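You operate a simulated robot arm through the tools that you are given. There is no shell and no other tool.

The job below is to be done with a simulated robot arm. You get a single attempt, and the scene is never put back.

## Task
Switch the small gold arc off and pull its three plugs.
Fine: the arc on the long bench; green button, then the white rail off, then the plugs; white into the cream holder, teal on the mat by the grey tray, blue on the mat by the grey block.

Only the result counts: the job must be done as asked and must still hold three seconds after the hand-in. Knocking over, shifting, dropping, spilling or breaking anything else fails it.

## Robot
A 6-joint arm with a two-finger parallel gripper, fixed in place. Base frame: the origin is at the foot of the arm, x ahead of it, y to its left, z up. Units: mm, degrees, N and s.
With the tool pointing down near the work surface it reaches from about 300 to 740 mm from the base axis. Its first joint turns from -66.0 to 66.0 degrees. Payload 2.45 kg.
Tool frame: the origin (TCP) lies between the finger pads and is the grasp point; the fingertips stand 24 mm ahead of it; z points along the fingers, y is the line along which they close. Largest opening 68 mm; finger width 17, thickness 10; the body of the gripper, 40 by 70 mm, starts 41 mm behind the TCP.
Orientation is that of the tool frame in the base frame, as a unit quaternion [w, x, y, z]. With the fingers straight down and closing along the base's y, the tool's x points along the base's -x, its y along +y and its z along -z.

## Interface
- The arm moves only by the tool servo_tool. Its argument "commands" is a list of rows, each an object of numbers (a shift or turn left out is 0, a gripper value left out holds the last): "rx", "ry", "rz": the turn, a rotation vector about the base's x, y, z in units of 6 degrees (1.0 is 6 degrees); "tx", "ty", "tz": the shift along the base's x, y, z in units of 25 mm (1.0 is 25 mm); "jaw": the finger opening in mm, from 0 to 68. In form: [{"rx": .., "ry": .., "rz": .., "tx": .., "ty": .., "tz": .., "jaw": ..}, ...]. A call has 1 to 20 rows; each row shifts and turns the commanded pose from where the row before left it. A call with a number of a shift or a turn outside -1 to 1 is refused whole. Each row takes 0.2 s and may step no farther than 50 mm and 8.6 degrees from the row before; otherwise, or with a gripper value out of range, the whole call is refused. A pose out of reach is approached as far as the arm can. The call stops where the force on the tool passes 40 N (or 10 N more than at its start, if that is more) or the arm is blocked; 0.2 s more then pass. Each finger travels about 108 mm/s and halts on what it meets, pressing with about 35 N; the grip force reading is that of the motor and also rises with nothing between the fingers. The clock runs only during rows and for 0.2 s after the last one: add rows that do not move to give the fingers time. It gives the time, the measured TCP pose, the force on the tool (base axes), the opening and the grip force at its end, in the units of the frame above (readings bear some noise), with the torque about the TCP (base axes, N m) and any sound that the robot's microphone picked up.
- Cameras (640 x 400 px; columns grow to the right, rows downward): "scene" is fixed at [179.5, 431.7, 1455.2]; the picture's right is [-0.55, -0.83, 0.00], its down [-0.54, 0.36, -0.76] and it looks along [0.63, -0.42, -0.65] (base axes); focal length 363 px, centre (320, 200). "wrist" rides on the gripper at [84, 11, -75] in the tool frame; the picture's right is [-0.13, 0.99, 0.00], its down [-0.60, -0.08, -0.79] and it looks along [-0.79, -0.10, 0.61] (tool axes); focal length 251 px, centre (320, 200). There is no depth. A picture from a camera that has moved, and an enlarged one, comes with that camera's place and axes in the base frame and with its lens.
- capture(camera): a new picture of that camera. No time passes.
- close_up(camera, box): a new picture of the part [left, top, right, bottom] of that camera's present view, enlarged. No time passes.
- finish_job(): hands the job in; it is judged then, once.

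Places have to be worked out from the pictures, the camera data and where the tool is seen. Open the gripper and draw the arm clear of the work before you hand the job in, unless the task says otherwise.

The tools are called as name(argument=value, ...) on one line, values as JSON. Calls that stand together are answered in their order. servo_tool: Moves the arm, as the interface text tells. Its arguments: {"type":"object","properties":{"commands":{"type":"array","items":{"type":"object","properties":{"rx":{"type":"number"},"ry":{"type":"number"},"rz":{"type":"number"},"tx":{"type":"number"},"ty":{"type":"number"},"tz":{"type":"number"},"jaw":{"type":"number"}}}}},"required":["commands"]} The other tools are called the same way: capture (camera) takes a picture; close_up (camera, box) takes an enlarged picture of a part of a camera's view; finish_job () hands the job in.

At the start:

```text
time_s: 0.0
tool_pos: [477.6, 129.0, 1117.6]
tool_rot: [0.0, 0.0, 1.0, 0.0]
force: [0.1, 0.4, -0.2]
wrist_torque: [-0.01, -0.02, 0.02]
grip_width: 68.1
gripper_force: 0.0
```

scene: 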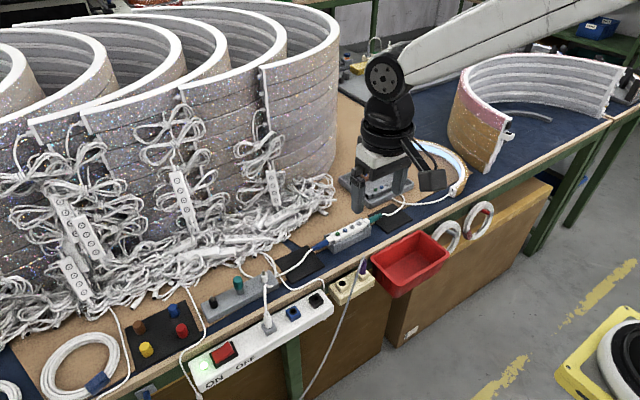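
wrist: 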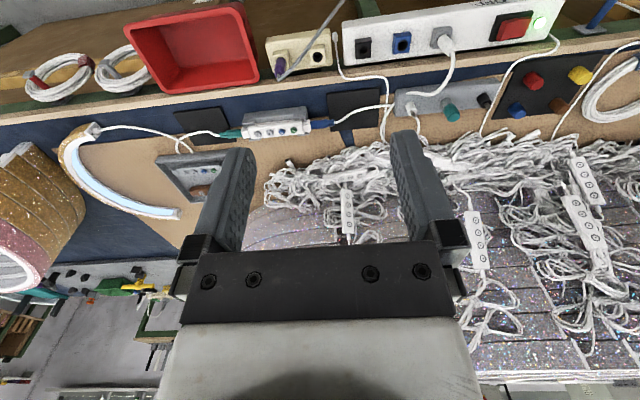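

I'll start by enlarging the work area in both cameras to identify the small gold arc, its plugs, the buttons, and the holder.

close_up(camera="scene", box=[180, 240, 360, 400])

close_up(camera="scene", box=[300, 130, 480, 300])

close_up(camera="wrist", box=[330, 0, 580, 150])

close_up(camera="wrist", box=[50, 40, 350, 230])

```text
2.50 times, centred on (270, 320) of scene
camera zoom: at [179.5, 431.7, 1455.2], right [-0.55, -0.83, 0.0], down [-0.54, 0.36, -0.76], along [0.63, -0.42, -0.65], focal length 908 px, centre (445, -100)
```

zoom: 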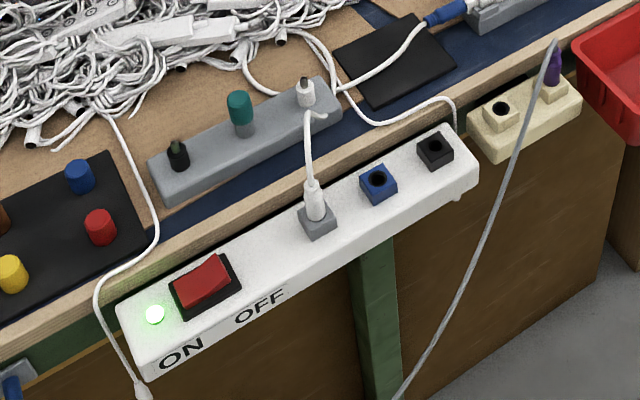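

```text
2.35 times, centred on (390, 215) of scene
camera zoom: at [179.5, 431.7, 1455.2], right [-0.55, -0.83, 0.0], down [-0.54, 0.36, -0.76], along [0.63, -0.42, -0.65], focal length 854 px, centre (155, 165)
```

zoom: 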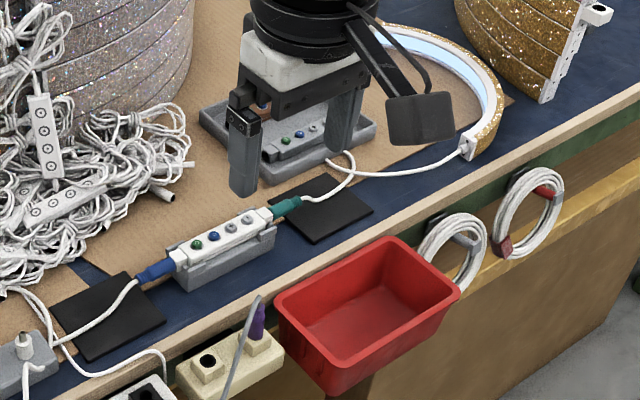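

```text
2.56 times, centred on (455, 75) of wrist
camera zoom: at [393.9, 140.4, 1192.3], right [0.13, 0.99, 0.0], down [0.6, -0.08, 0.79], along [0.79, -0.1, -0.61], focal length 644 px, centre (-26, 520)
```

zoom: 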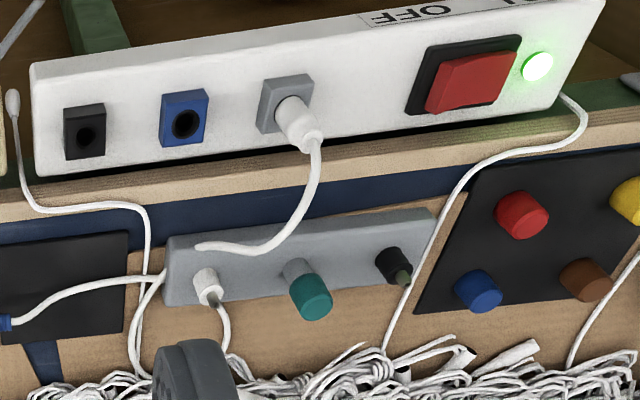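

```text
2.11 times, centred on (200, 135) of wrist
camera zoom: at [393.9, 140.4, 1192.3], right [0.13, 0.99, 0.0], down [0.6, -0.08, 0.79], along [0.79, -0.1, -0.61], focal length 529 px, centre (573, 337)
```

zoom: 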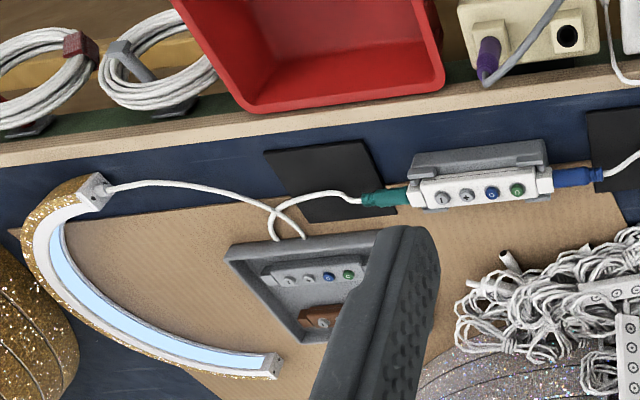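

From both views I triangulate the following, with the bench edge running along y. The rail's top face is about (570, 300–438, 760). The cream holder's free hole is about (563, 116, 785). The green button on the powered controller is about (666, 56, 820), with the blue plug near y=107, the teal plug near y=-63 and the mats at z≈794. I'll move down a bit for closer wrist views.

servo_tool(commands=[{"tx": 0.31, "ty": -0.42, "tz": -0.83}, {"tx": 0.31, "ty": -0.42, "tz": -0.83}, {"tx": 0.31, "ty": -0.42, "tz": -0.83}, {"tx": 0.31, "ty": -0.42, "tz": -0.83}, {"tx": 0.31, "ty": -0.42, "tz": -0.83}, {"tx": 0.31, "ty": -0.42, "tz": -0.83}, {"tx": 0.31, "ty": -0.42, "tz": -0.83}, {"tx": 0.31, "ty": -0.42, "tz": -0.83}])

capture(camera="wrist")

capture(camera="scene")

```text
time_s: 1.8
tool_pos: [538.4, 46.5, 951.1]
tool_rot: [0.001, 0.0, 1.0, 0.0]
force: [-0.2, 0.7, -0.1]
wrist_torque: [-0.01, -0.03, -0.01]
grip_width: 68.1
gripper_force: 0.0
```

```text
taken
camera wrist: at [455.6, 57.1, 1025.2], right [0.13, 0.99, 0.0], down [0.6, -0.08, 0.79], along [0.79, -0.1, -0.61], focal length 251 px, centre (320, 200)
```

wrist: 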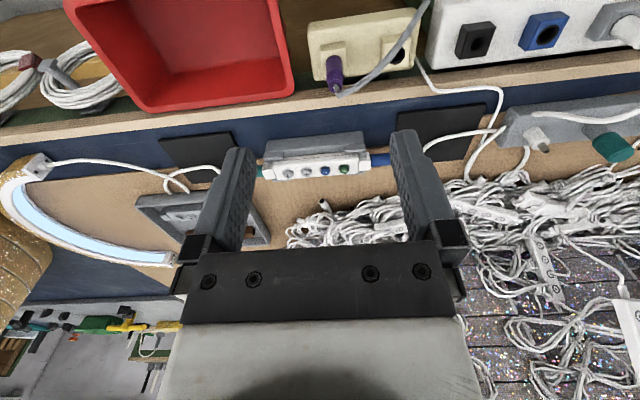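

```text
taken
```

scene: 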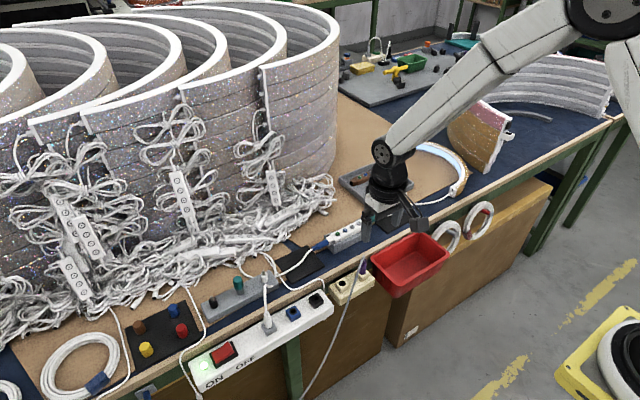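

The controller, cream holder and mats are in clear wrist view now, so I'll enlarge each one.

close_up(camera="wrist", box=[240, 110, 400, 210])

close_up(camera="wrist", box=[290, 0, 450, 100])

close_up(camera="wrist", box=[120, 120, 280, 220])

close_up(camera="wrist", box=[400, 0, 640, 150])

```text
4.00 times, centred on (320, 160) of wrist
camera zoom: at [455.6, 57.1, 1025.2], right [0.13, 0.99, 0.0], down [0.6, -0.08, 0.79], along [0.79, -0.1, -0.61], focal length 1006 px, centre (320, 360)
```

zoom: 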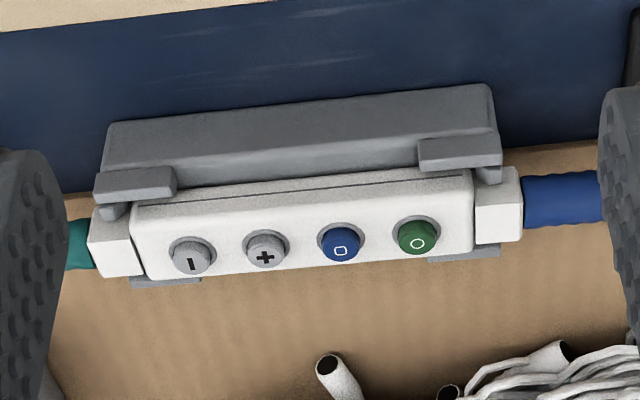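

```text
4.00 times, centred on (370, 50) of wrist
camera zoom: at [455.6, 57.1, 1025.2], right [0.13, 0.99, 0.0], down [0.6, -0.08, 0.79], along [0.79, -0.1, -0.61], focal length 1006 px, centre (120, 800)
```

zoom: 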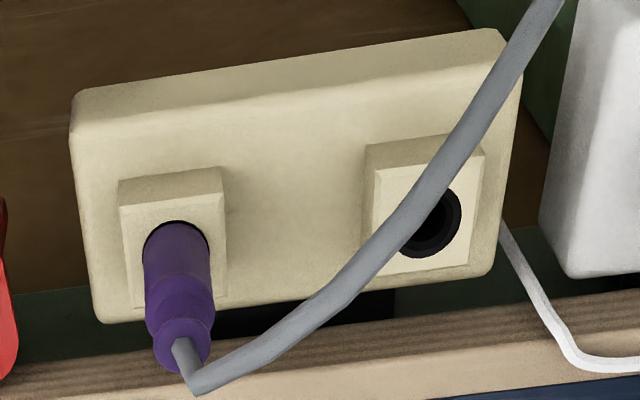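

```text
4.00 times, centred on (200, 170) of wrist
camera zoom: at [455.6, 57.1, 1025.2], right [0.13, 0.99, 0.0], down [0.6, -0.08, 0.79], along [0.79, -0.1, -0.61], focal length 1006 px, centre (800, 320)
```

zoom: 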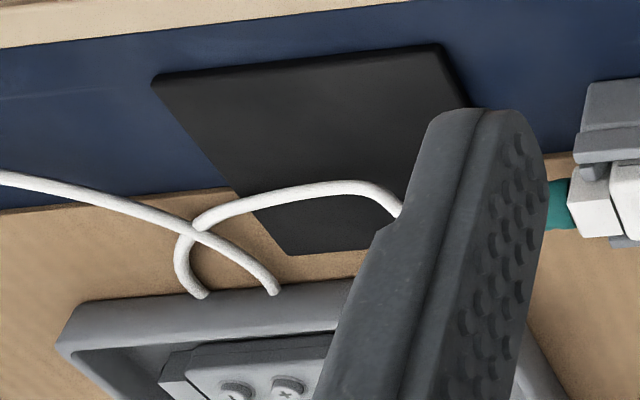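

```text
2.67 times, centred on (520, 75) of wrist
camera zoom: at [455.6, 57.1, 1025.2], right [0.13, 0.99, 0.0], down [0.6, -0.08, 0.79], along [0.79, -0.1, -0.61], focal length 670 px, centre (-213, 533)
```

zoom: 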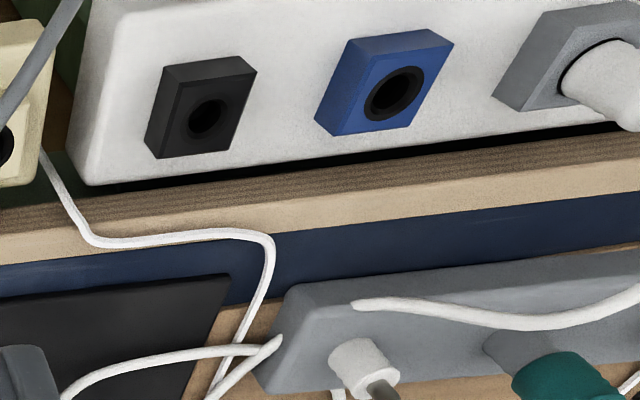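

The green "O" button works out at about (664.5, 58, 823), with the blue button about 22 mm to its -y side. I'll close the fingers and hover with the tips about 35 mm above it, then check alignment.

servo_tool(commands=[{"tx": 0.84, "ty": 0.077, "jaw": 0}, {"tx": 0.84, "ty": 0.077}, {"tx": 0.84, "ty": 0.077}, {"tx": 0.84, "ty": 0.077}, {"tx": 0.84, "ty": 0.077}, {"tx": 0.84, "ty": 0.077, "tz": -0.4}, {"tz": -0.8}, {"tz": -0.8}, {"tz": -0.8}, {}])

capture(camera="wrist")

close_up(camera="scene", box=[280, 180, 440, 280])

```text
time_s: 4.0
tool_pos: [667.0, 56.7, 882.1]
tool_rot: [0.001, 0.001, 1.0, -0.001]
force: [0.3, 0.6, 0.3]
wrist_torque: [-0.01, 0.01, 0.03]
grip_width: 0.2
gripper_force: 23.6
```

```text
taken
camera wrist: at [582.1, 67.5, 956.5], right [0.13, 0.99, 0.0], down [0.6, -0.08, 0.79], along [0.79, -0.1, -0.61], focal length 251 px, centre (320, 200)
```

wrist: 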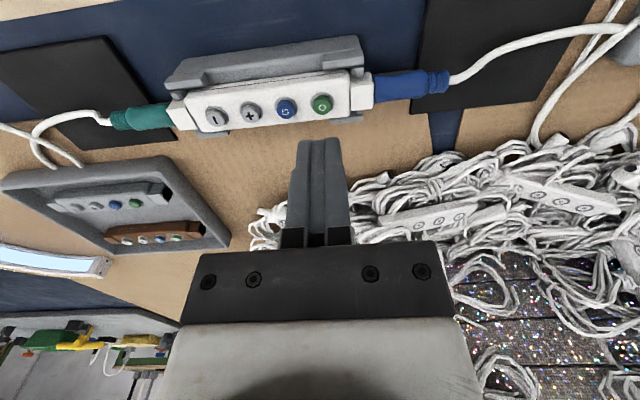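

```text
4.00 times, centred on (360, 230) of scene
camera zoom: at [179.5, 431.7, 1455.2], right [-0.55, -0.83, 0.0], down [-0.54, 0.36, -0.76], along [0.63, -0.42, -0.65], focal length 1452 px, centre (160, 80)
```

zoom: 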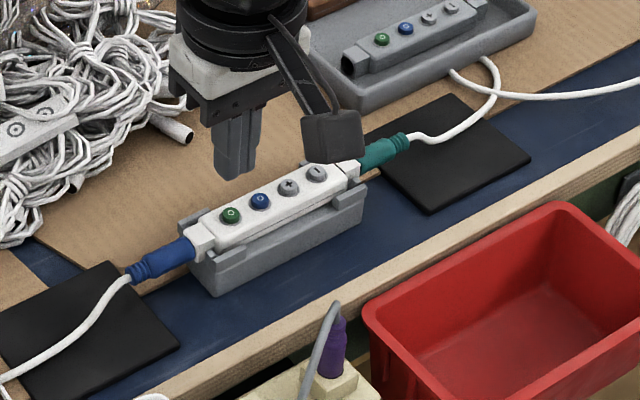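

The closed tips sit over (667, 57), and both views put the green button at about (665.5, 57, 822). I'll go down close to it and then press in small steps.

servo_tool(commands=[{"tx": -0.05, "tz": -0.6}, {"tz": -0.6}, {"tz": -0.12}, {"tz": -0.06}, {"tz": -0.06}])

capture(camera="wrist")

close_up(camera="scene", box=[310, 190, 390, 240])

```text
time_s: 5.2
tool_pos: [667.0, 57.6, 845.5]
tool_rot: [0.0, 0.0, 1.0, 0.0]
force: [-1.8, 1.1, 5.2]
wrist_torque: [0.03, 0.07, 0.0]
grip_width: 0.0
gripper_force: 23.8
heard: click
```

```text
taken
camera wrist: at [581.0, 68.2, 920.2], right [0.13, 0.99, 0.0], down [0.6, -0.08, 0.79], along [0.79, -0.1, -0.61], focal length 251 px, centre (320, 200)
```

wrist: 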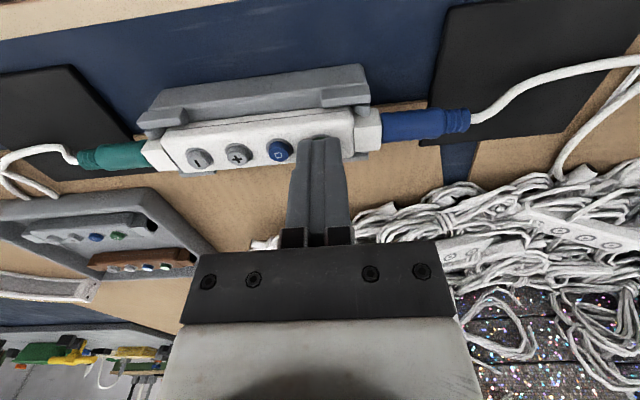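

```text
8.00 times, centred on (350, 215) of scene
camera zoom: at [179.3, 431.7, 1455.3], right [-0.55, -0.83, 0.0], down [-0.54, 0.36, -0.76], along [0.63, -0.42, -0.65], focal length 2904 px, centre (80, 80)
```

zoom: 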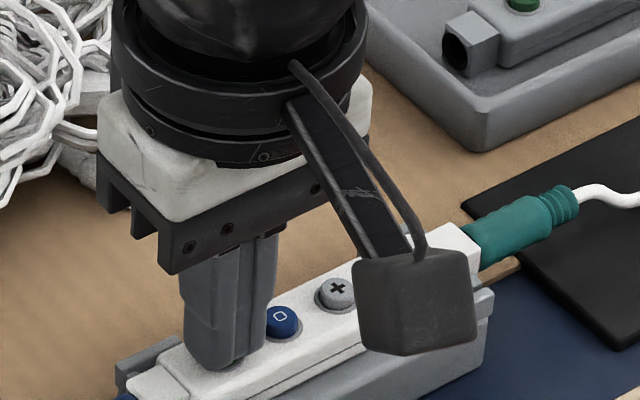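

There was a click at about 5 N. I'll lift straight up and check that the arc's light is out.

servo_tool(commands=[{"tz": 0.5}, {"tz": 1.0}, {"tz": 1.0}, {"tz": 0.5}])

capture(camera="wrist")

close_up(camera="scene", box=[360, 130, 520, 230])

close_up(camera="scene", box=[180, 300, 340, 400])

```text
time_s: 6.2
tool_pos: [664.6, 57.0, 920.0]
tool_rot: [-0.001, 0.0, 1.0, 0.0]
force: [-1.2, -0.2, -0.4]
wrist_torque: [-0.02, -0.01, -0.02]
grip_width: 0.2
gripper_force: 23.9
```

```text
taken
camera wrist: at [580.9, 68.2, 994.6], right [0.13, 0.99, 0.0], down [0.6, -0.08, 0.79], along [0.79, -0.1, -0.61], focal length 251 px, centre (320, 200)
```

wrist: 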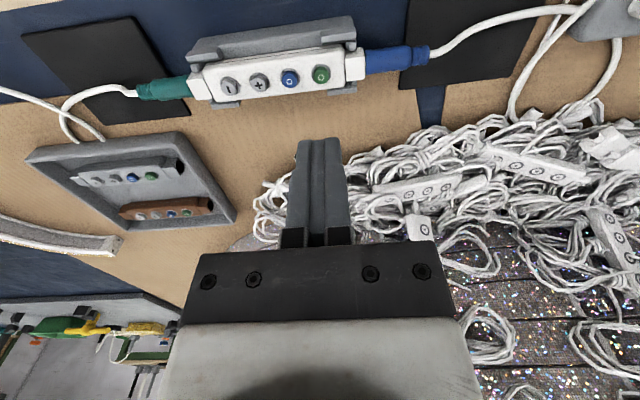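

```text
4.00 times, centred on (440, 180) of scene
camera zoom: at [179.5, 431.7, 1455.3], right [-0.55, -0.83, 0.0], down [-0.54, 0.36, -0.76], along [0.63, -0.42, -0.65], focal length 1452 px, centre (-160, 280)
```

zoom: 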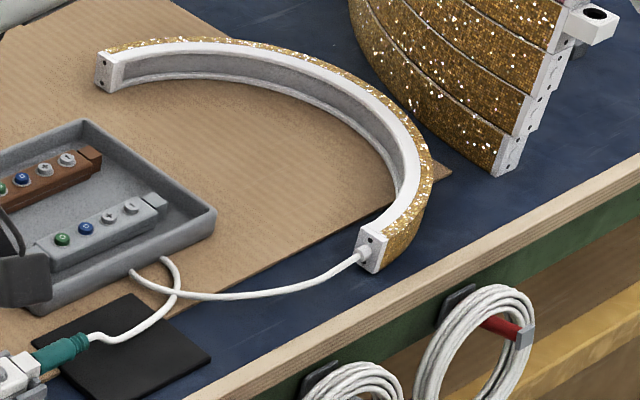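

```text
4.00 times, centred on (260, 350) of scene
camera zoom: at [179.5, 431.7, 1455.3], right [-0.55, -0.83, 0.0], down [-0.54, 0.36, -0.76], along [0.63, -0.42, -0.65], focal length 1452 px, centre (560, -400)
```

zoom: 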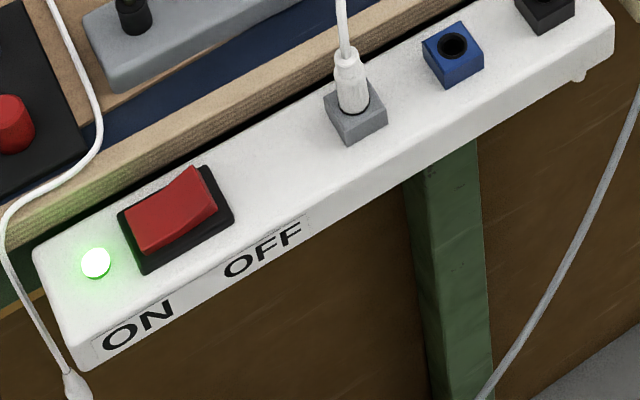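

The arc is dark, the lamp on the rail is still lit, and the rocker's raised end is on the OFF (-y) side at about (569, 388, 770). I'll move above that end.

servo_tool(commands=[{"tx": -0.273, "ty": 0.949}, {"tx": -0.273, "ty": 0.949}, {"tx": -0.273, "ty": 0.949}, {"tx": -0.273, "ty": 0.949}, {"tx": -0.273, "ty": 0.949}, {"tx": -0.273, "ty": 0.949}, {"tx": -0.273, "ty": 0.949}, {"tx": -0.273, "ty": 0.949}, {"tx": -0.273, "ty": 0.949}, {"tx": -0.273, "ty": 0.949}, {"tx": -0.273, "ty": 0.949}, {"tx": -0.273, "ty": 0.949}, {"tx": -0.273, "ty": 0.949}, {"tx": -0.273, "ty": 0.949}, {"tz": -0.8}, {"tz": -0.8}, {"tz": -0.8}])

capture(camera="wrist")

close_up(camera="scene", box=[160, 280, 352, 400])

```text
time_s: 9.8
tool_pos: [570.3, 388.3, 860.7]
tool_rot: [0.0, 0.0, 1.0, 0.0]
force: [-0.2, 0.2, -0.6]
wrist_torque: [0.01, -0.03, 0.0]
grip_width: 0.0
gripper_force: 23.9
```

```text
taken
camera wrist: at [485.8, 399.9, 934.5], right [0.13, 0.99, 0.0], down [0.6, -0.08, 0.79], along [0.79, -0.1, -0.61], focal length 251 px, centre (320, 200)
```

wrist: 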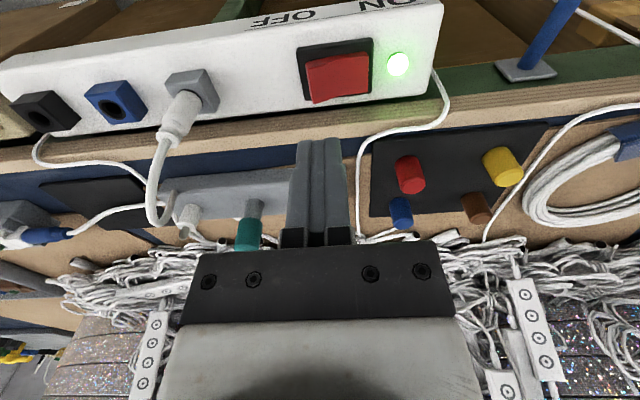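

```text
3.33 times, centred on (256, 340) of scene
camera zoom: at [179.5, 431.7, 1455.2], right [-0.55, -0.83, 0.0], down [-0.54, 0.36, -0.76], along [0.63, -0.42, -0.65], focal length 1210 px, centre (533, -267)
```

zoom: 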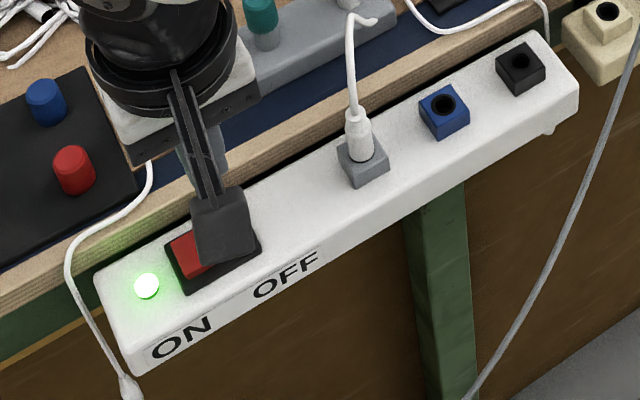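

The tips are centred over the rocker in x and just inside its raised OFF end (the rocker spans y≈383–422). I'll descend and press in small steps.

servo_tool(commands=[{"ty": 0.04, "tz": -0.8}, {"tz": -0.8}, {"tz": -0.7}, {"tz": -0.12}, {"tz": -0.08}, {"tz": -0.08}, {"tz": -0.08}, {"tz": -0.08}])

capture(camera="wrist")

```text
time_s: 11.3
tool_pos: [570.0, 390.0, 800.4]
tool_rot: [-0.002, 0.0, 1.0, -0.001]
force: [-8.3, -7.1, 11.7]
wrist_torque: [-0.11, 0.18, 0.02]
grip_width: 0.0
gripper_force: 23.9
stopped in row 7: the force on the tool passed its limit at 45 N (the readings are from after the stop); the commanded pose is now the measured one
```

```text
taken
camera wrist: at [486.3, 401.2, 874.4], right [0.13, 0.99, 0.0], down [0.61, -0.08, 0.79], along [0.79, -0.1, -0.61], focal length 251 px, centre (320, 200)
```

wrist: 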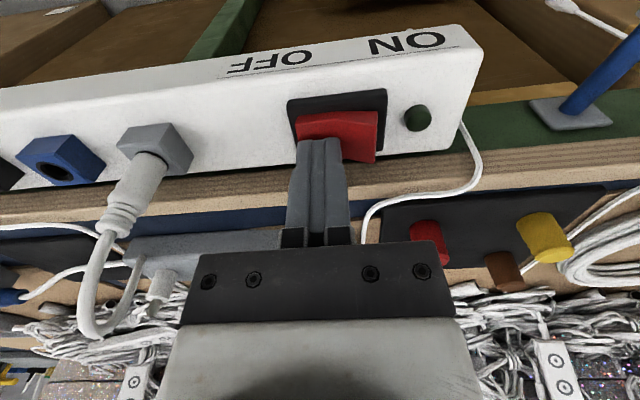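

The rail lamp is out and the rocker has flipped. I'll lift off and verify.

servo_tool(commands=[{"tz": 0.4}, {"tz": 0.8}, {"tz": 1.0}, {"tz": 1.0}])

capture(camera="wrist")

close_up(camera="scene", box=[160, 250, 400, 400])

```text
time_s: 12.3
tool_pos: [570.8, 390.1, 878.7]
tool_rot: [0.0, 0.0, 1.0, 0.0]
force: [-0.3, -0.1, 0.4]
wrist_torque: [-0.02, 0.01, -0.01]
grip_width: 0.0
gripper_force: 23.3
```

```text
taken
camera wrist: at [485.7, 401.9, 953.5], right [0.13, 0.99, 0.0], down [0.6, -0.08, 0.79], along [0.79, -0.1, -0.61], focal length 251 px, centre (320, 200)
```

wrist: 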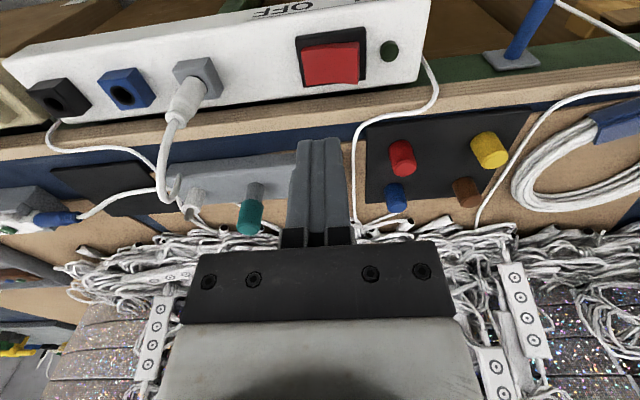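

```text
2.67 times, centred on (280, 325) of scene
camera zoom: at [179.5, 431.7, 1455.3], right [-0.55, -0.83, 0.0], down [-0.54, 0.36, -0.76], along [0.63, -0.42, -0.65], focal length 968 px, centre (427, -133)
```

zoom: 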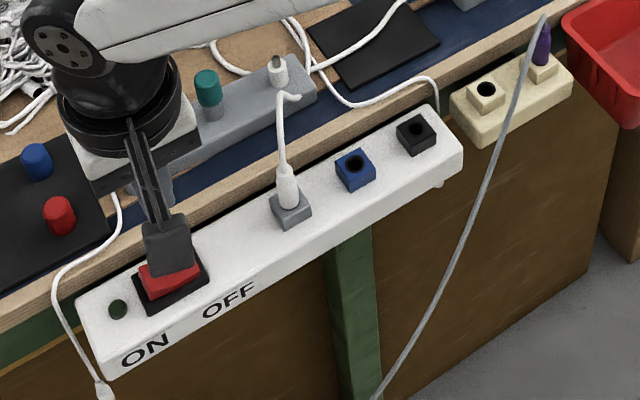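

The rail's lamp is dark and its rocker is over to OFF. The white plug stands at about (567.5, 299.7), body z≈776–806, with its cable curving off towards +x. I'll go above it with the jaws part open and check.

servo_tool(commands=[{"tz": 0.8, "jaw": 46}, {"ty": -0.9, "tx": -0.03}, {"ty": -0.9, "tx": -0.03}, {"ty": -0.9, "tx": -0.04}, {"ty": -0.9, "tx": -0.04}, {"tz": -0.6}, {}])

capture(camera="wrist")

close_up(camera="scene", box=[200, 250, 360, 350])

close_up(camera="wrist", box=[240, 40, 400, 140])

```text
time_s: 13.9
tool_pos: [566.9, 301.2, 883.2]
tool_rot: [0.0, 0.0, 1.0, 0.0]
force: [-0.5, 0.6, 0.6]
wrist_torque: [0.02, 0.01, 0.0]
grip_width: 46.2
gripper_force: 0.2
```

```text
taken
camera wrist: at [482.7, 311.9, 958.1], right [0.13, 0.99, 0.0], down [0.6, -0.08, 0.79], along [0.79, -0.1, -0.61], focal length 251 px, centre (320, 200)
```

wrist: 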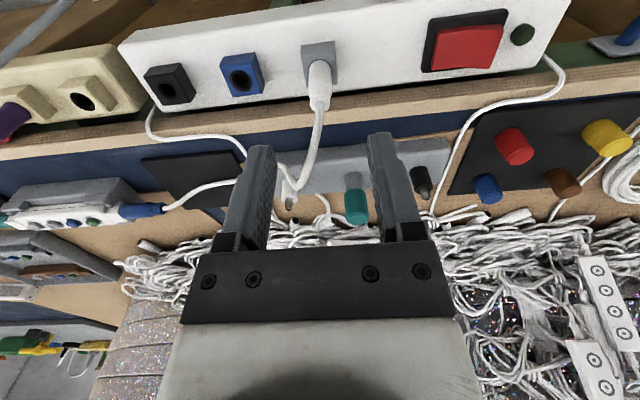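

```text
4.00 times, centred on (280, 300) of scene
camera zoom: at [179.5, 431.7, 1455.2], right [-0.55, -0.83, 0.0], down [-0.54, 0.36, -0.76], along [0.63, -0.42, -0.65], focal length 1452 px, centre (480, -200)
```

zoom: 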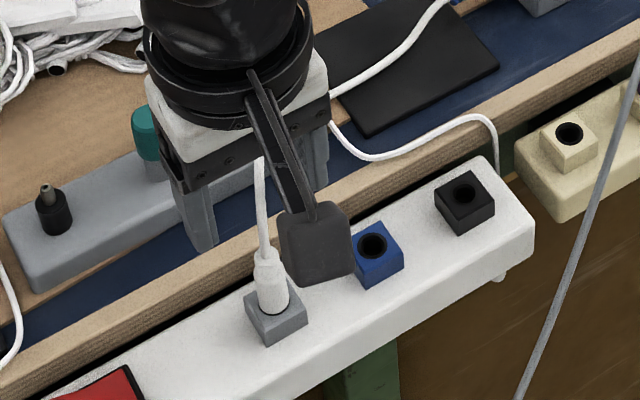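

```text
4.00 times, centred on (320, 90) of wrist
camera zoom: at [482.7, 311.9, 958.1], right [0.13, 0.99, 0.0], down [0.6, -0.08, 0.79], along [0.79, -0.1, -0.61], focal length 1006 px, centre (320, 640)
```

zoom: 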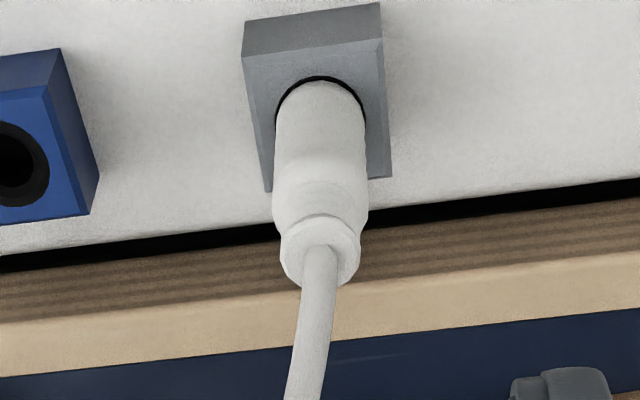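

The plug axis comes out at (567, 300.5) and the gripper is at (566.9, 301.2), so it's well centred. I'll descend with the tips stopping just above the socket face and close on the body.

servo_tool(commands=[{"tz": -0.8, "ty": -0.02}, {"tz": -0.8}, {"tz": -0.8}, {"tz": -0.5}, {"tz": -0.26}, {}])

capture(camera="wrist")

close_up(camera="scene", box=[200, 250, 360, 350])

```text
time_s: 15.3
tool_pos: [567.6, 300.4, 804.5]
tool_rot: [0.0, 0.001, 1.0, 0.0]
force: [0.7, 0.7, -0.4]
wrist_torque: [-0.01, 0.02, 0.02]
grip_width: 45.9
gripper_force: 0.1
```

```text
taken
camera wrist: at [482.8, 311.1, 879.0], right [0.13, 0.99, 0.0], down [0.6, -0.08, 0.79], along [0.79, -0.1, -0.61], focal length 251 px, centre (320, 200)
```

wrist: 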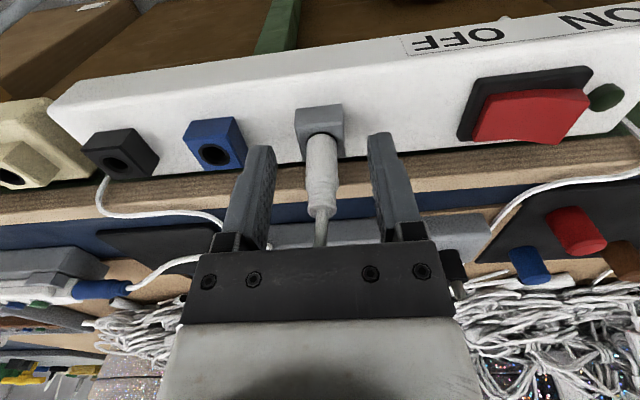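

```text
4.00 times, centred on (280, 300) of scene
camera zoom: at [179.5, 431.7, 1455.2], right [-0.55, -0.83, 0.0], down [-0.54, 0.36, -0.76], along [0.63, -0.42, -0.65], focal length 1452 px, centre (480, -200)
```

zoom: 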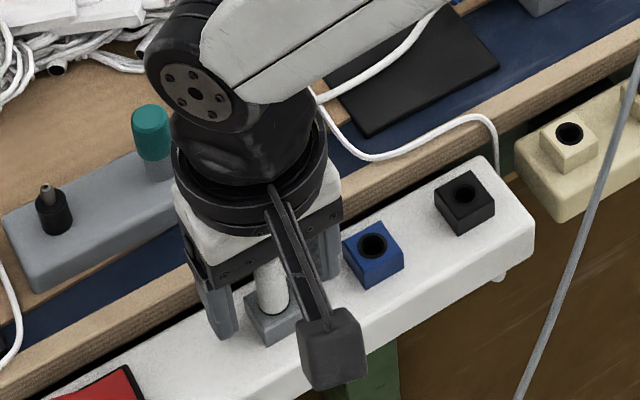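

The plug body lies centred between the fingers and the tips are just above the socket. I'll close now.

servo_tool(commands=[{"jaw": 10}, {}, {}, {}])

capture(camera="wrist")

```text
time_s: 16.3
tool_pos: [567.2, 301.4, 803.4]
tool_rot: [0.0, 0.001, 1.0, 0.0]
force: [0.5, 8.1, -5.2]
wrist_torque: [0.1, 0.0, -0.01]
grip_width: 13.7
gripper_force: 33.5
```

```text
taken
camera wrist: at [482.8, 311.8, 879.1], right [0.13, 0.99, 0.0], down [0.6, -0.08, 0.79], along [0.79, -0.1, -0.61], focal length 251 px, centre (320, 200)
```

wrist: 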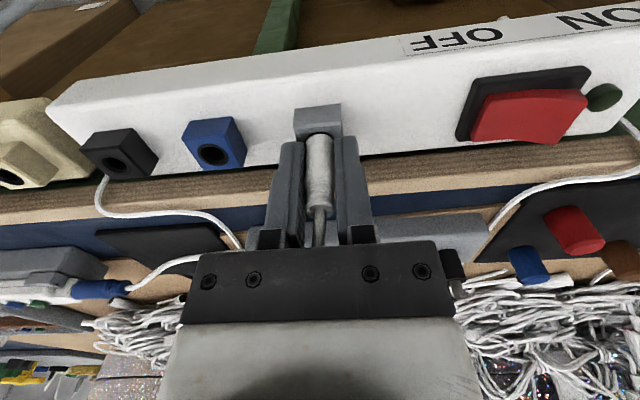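

I have it gripped at 13.7 mm with a small sideways load. I'll ease about 1 mm towards +y and pull straight up in small steps.

servo_tool(commands=[{"ty": 0.04}, {"tz": 0.1}, {"tz": 0.1}, {"tz": 0.15}, {"tz": 0.2}, {"tz": 0.2}, {"tz": 0.2}])

capture(camera="wrist")

close_up(camera="scene", box=[200, 250, 360, 350])

```text
time_s: 17.9
tool_pos: [567.1, 301.4, 828.0]
tool_rot: [0.001, 0.0, 1.0, 0.0]
force: [0.5, 0.3, -0.7]
wrist_torque: [0.01, 0.03, -0.02]
grip_width: 13.6
gripper_force: 33.1
```

```text
taken
camera wrist: at [482.8, 311.6, 903.4], right [0.13, 0.99, 0.0], down [0.6, -0.08, 0.79], along [0.79, -0.1, -0.61], focal length 251 px, centre (320, 200)
```

wrist: 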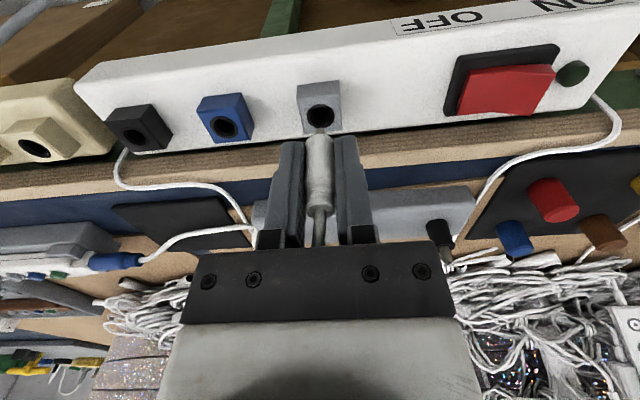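

```text
4.00 times, centred on (280, 300) of scene
camera zoom: at [179.5, 431.7, 1455.2], right [-0.55, -0.83, 0.0], down [-0.54, 0.36, -0.76], along [0.63, -0.42, -0.65], focal length 1452 px, centre (480, -200)
```

zoom: 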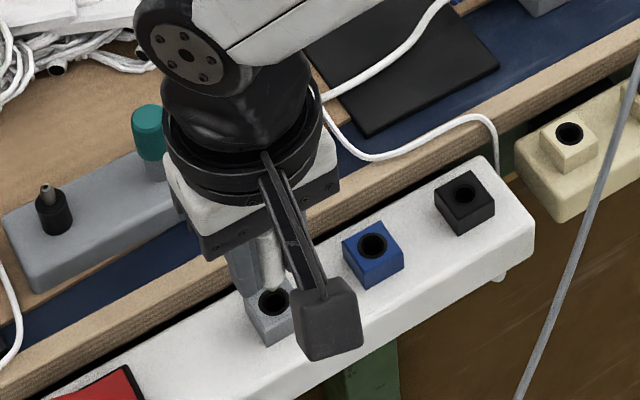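

The plug is out or nearly so, with no residual load. I'll lift higher and check how far the plug's tip protrudes below the fingers.

servo_tool(commands=[{"tz": 0.4}, {"tz": 0.8}, {"tz": 0.8}, {"tz": 0.8}])

capture(camera="wrist")

close_up(camera="wrist", box=[240, 90, 400, 190])

close_up(camera="scene", box=[200, 200, 360, 300])

```text
time_s: 18.9
tool_pos: [567.1, 300.8, 899.0]
tool_rot: [-0.001, 0.0, 1.0, 0.0]
force: [-0.1, 0.6, -0.1]
wrist_torque: [0.0, -0.02, -0.01]
grip_width: 13.8
gripper_force: 32.8
```

```text
taken
camera wrist: at [482.7, 312.0, 973.9], right [0.13, 0.99, 0.0], down [0.6, -0.08, 0.79], along [0.79, -0.1, -0.61], focal length 251 px, centre (320, 200)
```

wrist: 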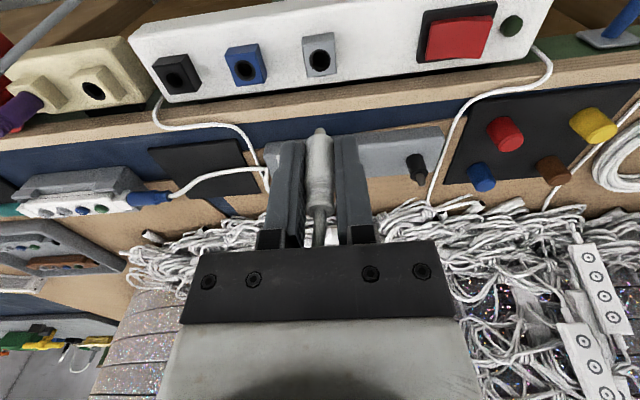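

```text
4.00 times, centred on (320, 140) of wrist
camera zoom: at [482.7, 312.0, 973.9], right [0.13, 0.99, 0.0], down [0.6, -0.08, 0.79], along [0.79, -0.1, -0.61], focal length 1006 px, centre (320, 440)
```

zoom: 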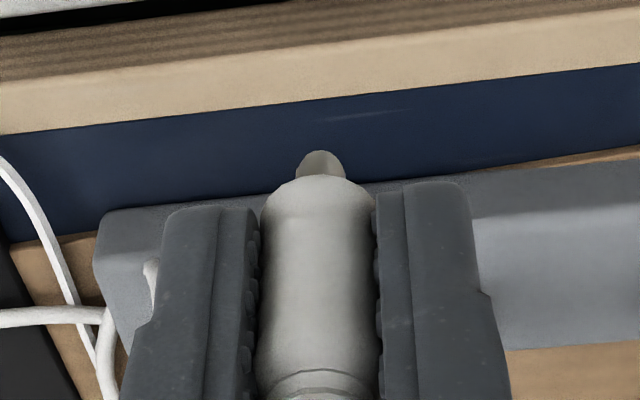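

```text
4.00 times, centred on (280, 250) of scene
camera zoom: at [179.5, 431.7, 1455.3], right [-0.55, -0.83, 0.0], down [-0.54, 0.36, -0.76], along [0.63, -0.42, -0.65], focal length 1452 px, centre (480, 0)
```

zoom: 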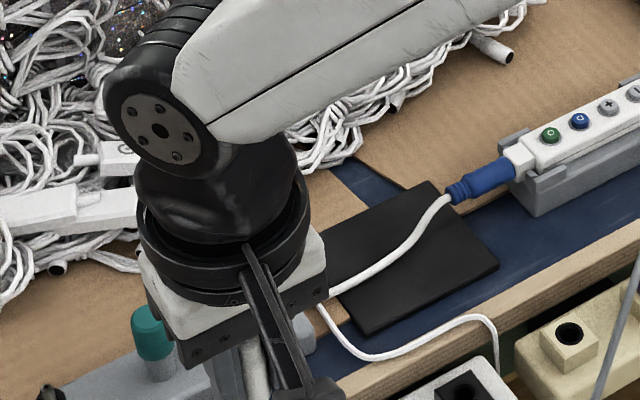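

The plug came free. Its body bottom is about 26 mm and its pin tip about 40 mm below the TCP. The free cream hole is at about (565.7, 114.6, 782). The purple plug's grey cable arches close by at z≈840, so I'll yaw the gripper 30° on the way to keep its body off that cable, then look from above.

servo_tool(commands=[{"ty": -0.93, "rz": 1}, {"ty": -0.93, "rz": 1}, {"ty": -0.93, "rz": 1}, {"ty": -0.93, "rz": 1}, {"ty": -0.93, "rz": 1}, {"ty": -0.93}, {"ty": -0.93}, {"ty": -0.93}, {}])

capture(camera="wrist")

close_up(camera="scene", box=[270, 200, 430, 300])

close_up(camera="wrist", box=[240, 40, 400, 140])

```text
time_s: 20.9
tool_pos: [567.6, 115.3, 898.1]
tool_rot: [0.0, -0.259, 0.966, 0.0]
force: [0.3, 0.3, -0.6]
wrist_torque: [-0.01, -0.01, 0.01]
grip_width: 13.6
gripper_force: 33.9
```

```text
taken
camera wrist: at [488.9, 82.2, 973.8], right [-0.38, 0.92, 0.0], down [0.56, 0.23, 0.79], along [0.73, 0.31, -0.61], focal length 251 px, centre (320, 200)
```

wrist: 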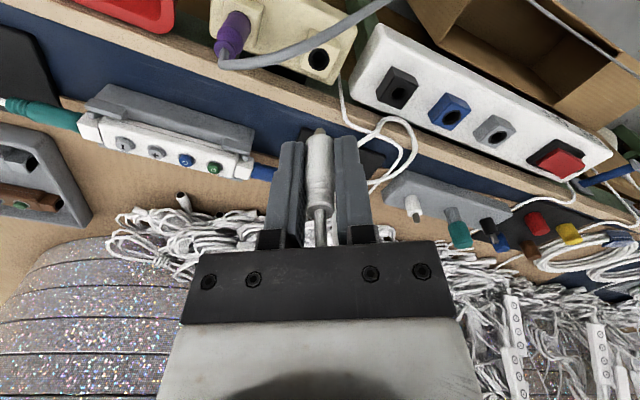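

```text
4.00 times, centred on (350, 250) of scene
camera zoom: at [179.5, 431.7, 1455.2], right [-0.55, -0.83, 0.0], down [-0.54, 0.36, -0.76], along [0.63, -0.42, -0.65], focal length 1452 px, centre (200, 0)
```

zoom: 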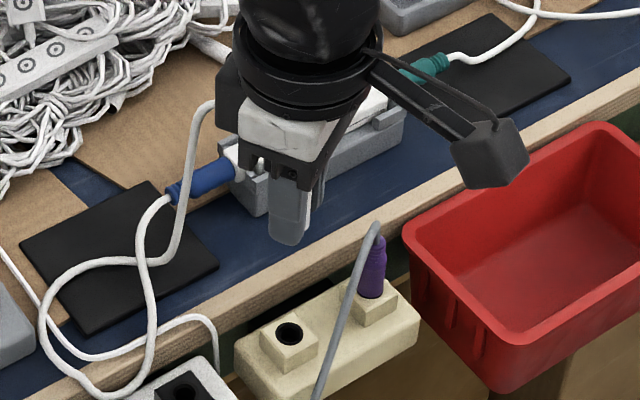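

```text
4.00 times, centred on (320, 90) of wrist
camera zoom: at [488.9, 82.2, 973.8], right [-0.38, 0.92, 0.0], down [0.56, 0.23, 0.79], along [0.73, 0.31, -0.61], focal length 1006 px, centre (320, 640)
```

zoom: 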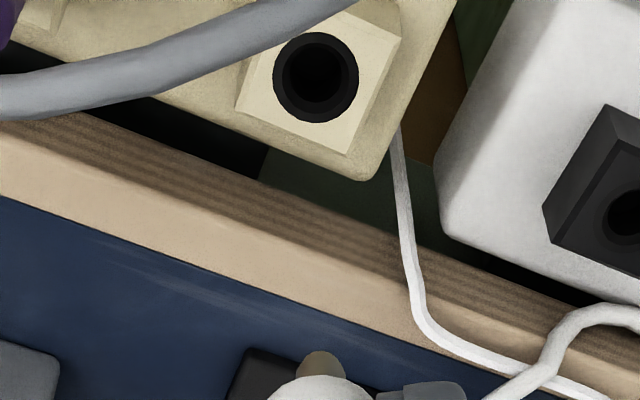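

The hole appears straight below the plug; comparing with the same view over the grey socket, the offset is under 1 mm. I'll correct by that, descend to about 30 mm above seating and re-check.

servo_tool(commands=[{"tx": 0.012, "ty": -0.03, "tz": -0.7}, {"tz": -0.7}, {"tz": -0.7}, {"tz": -0.5}, {"tz": -0.2}, {}])

capture(camera="wrist")

close_up(camera="wrist", box=[240, 80, 400, 180])

close_up(camera="scene", box=[270, 210, 430, 310])

```text
time_s: 22.3
tool_pos: [568.1, 113.9, 828.1]
tool_rot: [0.001, -0.259, 0.966, 0.0]
force: [0.4, 0.3, 0.0]
wrist_torque: [0.01, -0.01, 0.0]
grip_width: 13.8
gripper_force: 33.8
```

```text
taken
camera wrist: at [489.3, 81.7, 903.0], right [-0.38, 0.92, 0.0], down [0.56, 0.23, 0.79], along [0.73, 0.3, -0.61], focal length 251 px, centre (320, 200)
```

wrist: 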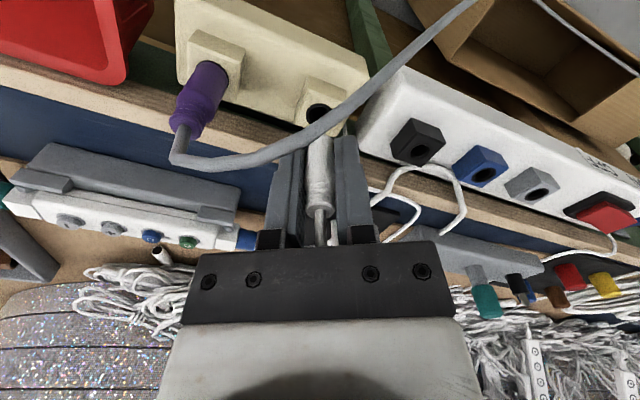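

```text
4.00 times, centred on (320, 130) of wrist
camera zoom: at [489.3, 81.7, 903.0], right [-0.38, 0.92, 0.0], down [0.56, 0.23, 0.79], along [0.73, 0.3, -0.61], focal length 1006 px, centre (320, 480)
```

zoom: 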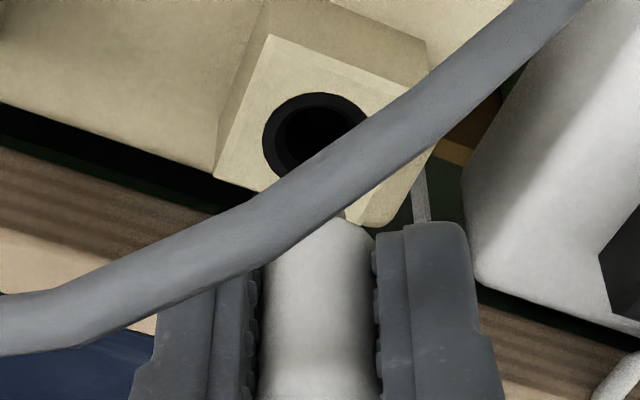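

```text
4.00 times, centred on (350, 260) of scene
camera zoom: at [179.5, 431.7, 1455.2], right [-0.55, -0.83, 0.0], down [-0.54, 0.36, -0.76], along [0.63, -0.42, -0.65], focal length 1452 px, centre (200, -40)
```

zoom: 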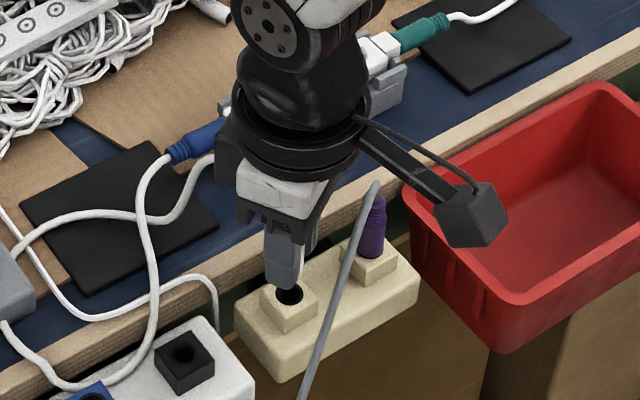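

Both heights give a consistent hole axis right under the plug, with the face at z≈776, and the grey cable stays in front of the fingers. I'll insert slowly.

servo_tool(commands=[{"tz": -0.2}, {"tz": -0.16}, {"tz": -0.12}, {"tz": -0.12}, {"tz": -0.12}, {"tz": -0.08}, {"tz": -0.08}])

close_up(camera="wrist", box=[240, 80, 400, 180])

close_up(camera="scene", box=[270, 210, 430, 310])

```text
time_s: 23.9
tool_pos: [567.2, 114.8, 805.1]
tool_rot: [0.0, -0.259, 0.966, 0.0]
force: [0.2, -1.8, 0.0]
wrist_torque: [-0.05, 0.03, 0.02]
grip_width: 13.8
gripper_force: 33.3
```

```text
4.00 times, centred on (320, 130) of wrist
camera zoom: at [488.8, 82.0, 881.3], right [-0.38, 0.92, 0.0], down [0.56, 0.23, 0.79], along [0.73, 0.3, -0.61], focal length 1006 px, centre (320, 480)
```

zoom: 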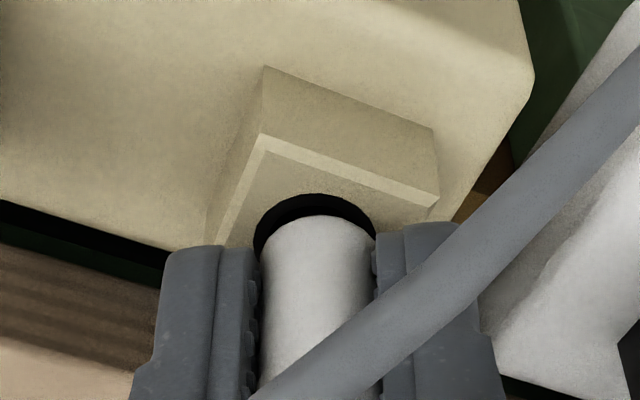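

```text
4.00 times, centred on (350, 260) of scene
camera zoom: at [179.5, 431.7, 1455.3], right [-0.55, -0.83, 0.0], down [-0.54, 0.36, -0.76], along [0.63, -0.42, -0.65], focal length 1452 px, centre (200, -40)
```

zoom: 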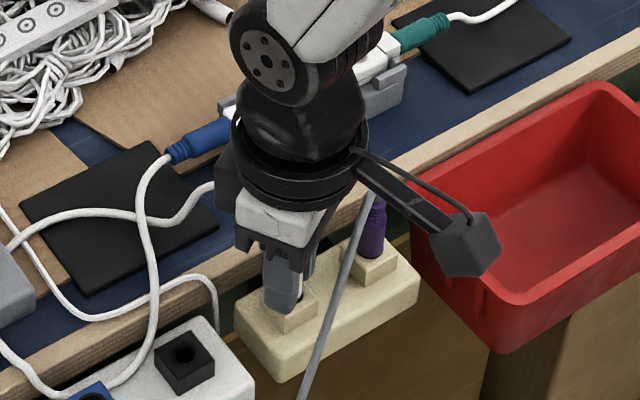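

The pin is in the hole with almost no side load. I'll continue a few mm to seat it fully.

servo_tool(commands=[{"tz": -0.05}, {"tz": -0.05}, {}])

close_up(camera="wrist", box=[240, 80, 400, 180])

```text
time_s: 24.7
tool_pos: [567.4, 114.7, 804.2]
tool_rot: [0.0, -0.259, 0.966, 0.0]
force: [0.4, -0.6, 0.1]
wrist_torque: [-0.01, 0.02, -0.03]
grip_width: 13.8
gripper_force: 32.8
```

```text
4.00 times, centred on (320, 130) of wrist
camera zoom: at [489.2, 81.8, 879.0], right [-0.38, 0.92, 0.0], down [0.56, 0.23, 0.79], along [0.73, 0.3, -0.61], focal length 1006 px, centre (320, 480)
```

zoom: 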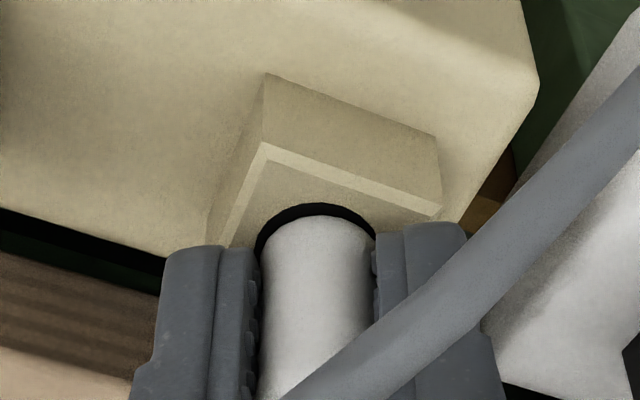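

Still no contact force. I'll go down another couple of millimetres to find the seat.

servo_tool(commands=[{"tz": -0.04}, {"tz": -0.04}, {"tz": -0.04}, {}])

close_up(camera="wrist", box=[240, 80, 400, 180])

```text
time_s: 25.7
tool_pos: [568.5, 114.3, 802.7]
tool_rot: [0.002, -0.258, 0.966, 0.0]
force: [-7.4, 0.1, 26.2]
wrist_torque: [0.04, 0.18, -0.01]
grip_width: 13.6
gripper_force: 33.0
```

```text
4.00 times, centred on (320, 130) of wrist
camera zoom: at [489.8, 82.1, 876.8], right [-0.38, 0.92, 0.0], down [0.56, 0.23, 0.8], along [0.73, 0.31, -0.61], focal length 1006 px, centre (320, 480)
```

zoom: 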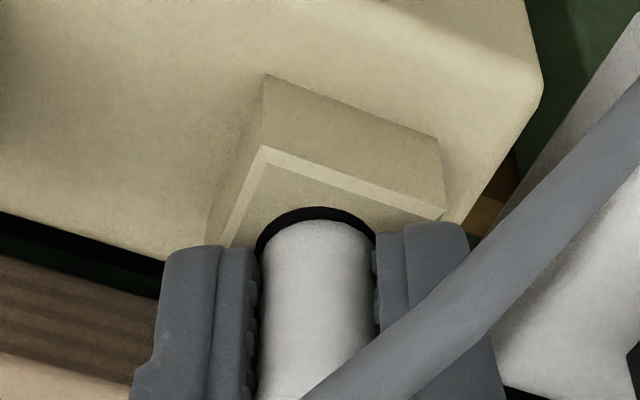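

A 26 N reaction at z≈802.7 shows it is seated. I'll relieve the pressure, open the jaws modestly so they stay clear of the purple cable, and lift straight up.

servo_tool(commands=[{"tz": 0.04}, {"jaw": 24}, {}, {"tz": 0.3}, {"tz": 0.7}, {"tz": 0.9}, {"tz": 0.9}, {"tz": 0.9}])

capture(camera="wrist")

close_up(camera="scene", box=[230, 190, 430, 315])

```text
time_s: 27.5
tool_pos: [566.7, 114.2, 894.3]
tool_rot: [0.0, -0.258, 0.966, 0.0]
force: [-0.4, 0.3, -0.3]
wrist_torque: [0.04, -0.02, 0.01]
grip_width: 23.7
gripper_force: 0.0
```

```text
taken
camera wrist: at [488.8, 81.8, 969.3], right [-0.38, 0.92, 0.0], down [0.56, 0.23, 0.79], along [0.73, 0.3, -0.61], focal length 251 px, centre (320, 200)
```

wrist: 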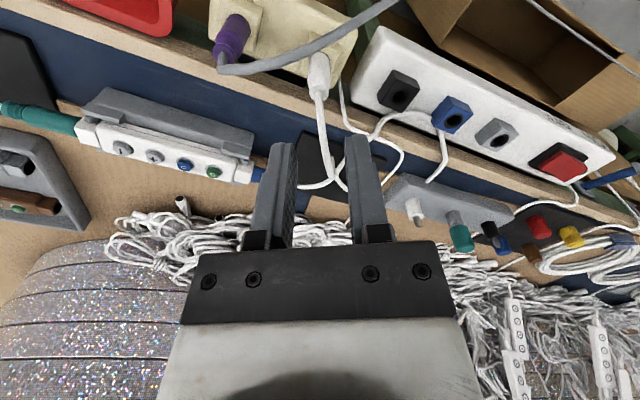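

```text
3.20 times, centred on (330, 252) of scene
camera zoom: at [179.5, 431.7, 1455.3], right [-0.55, -0.83, 0.0], down [-0.54, 0.36, -0.76], along [0.63, -0.42, -0.65], focal length 1162 px, centre (288, 32)
```

zoom: 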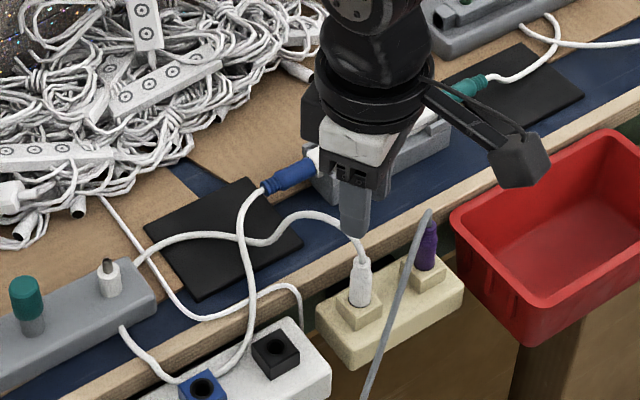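

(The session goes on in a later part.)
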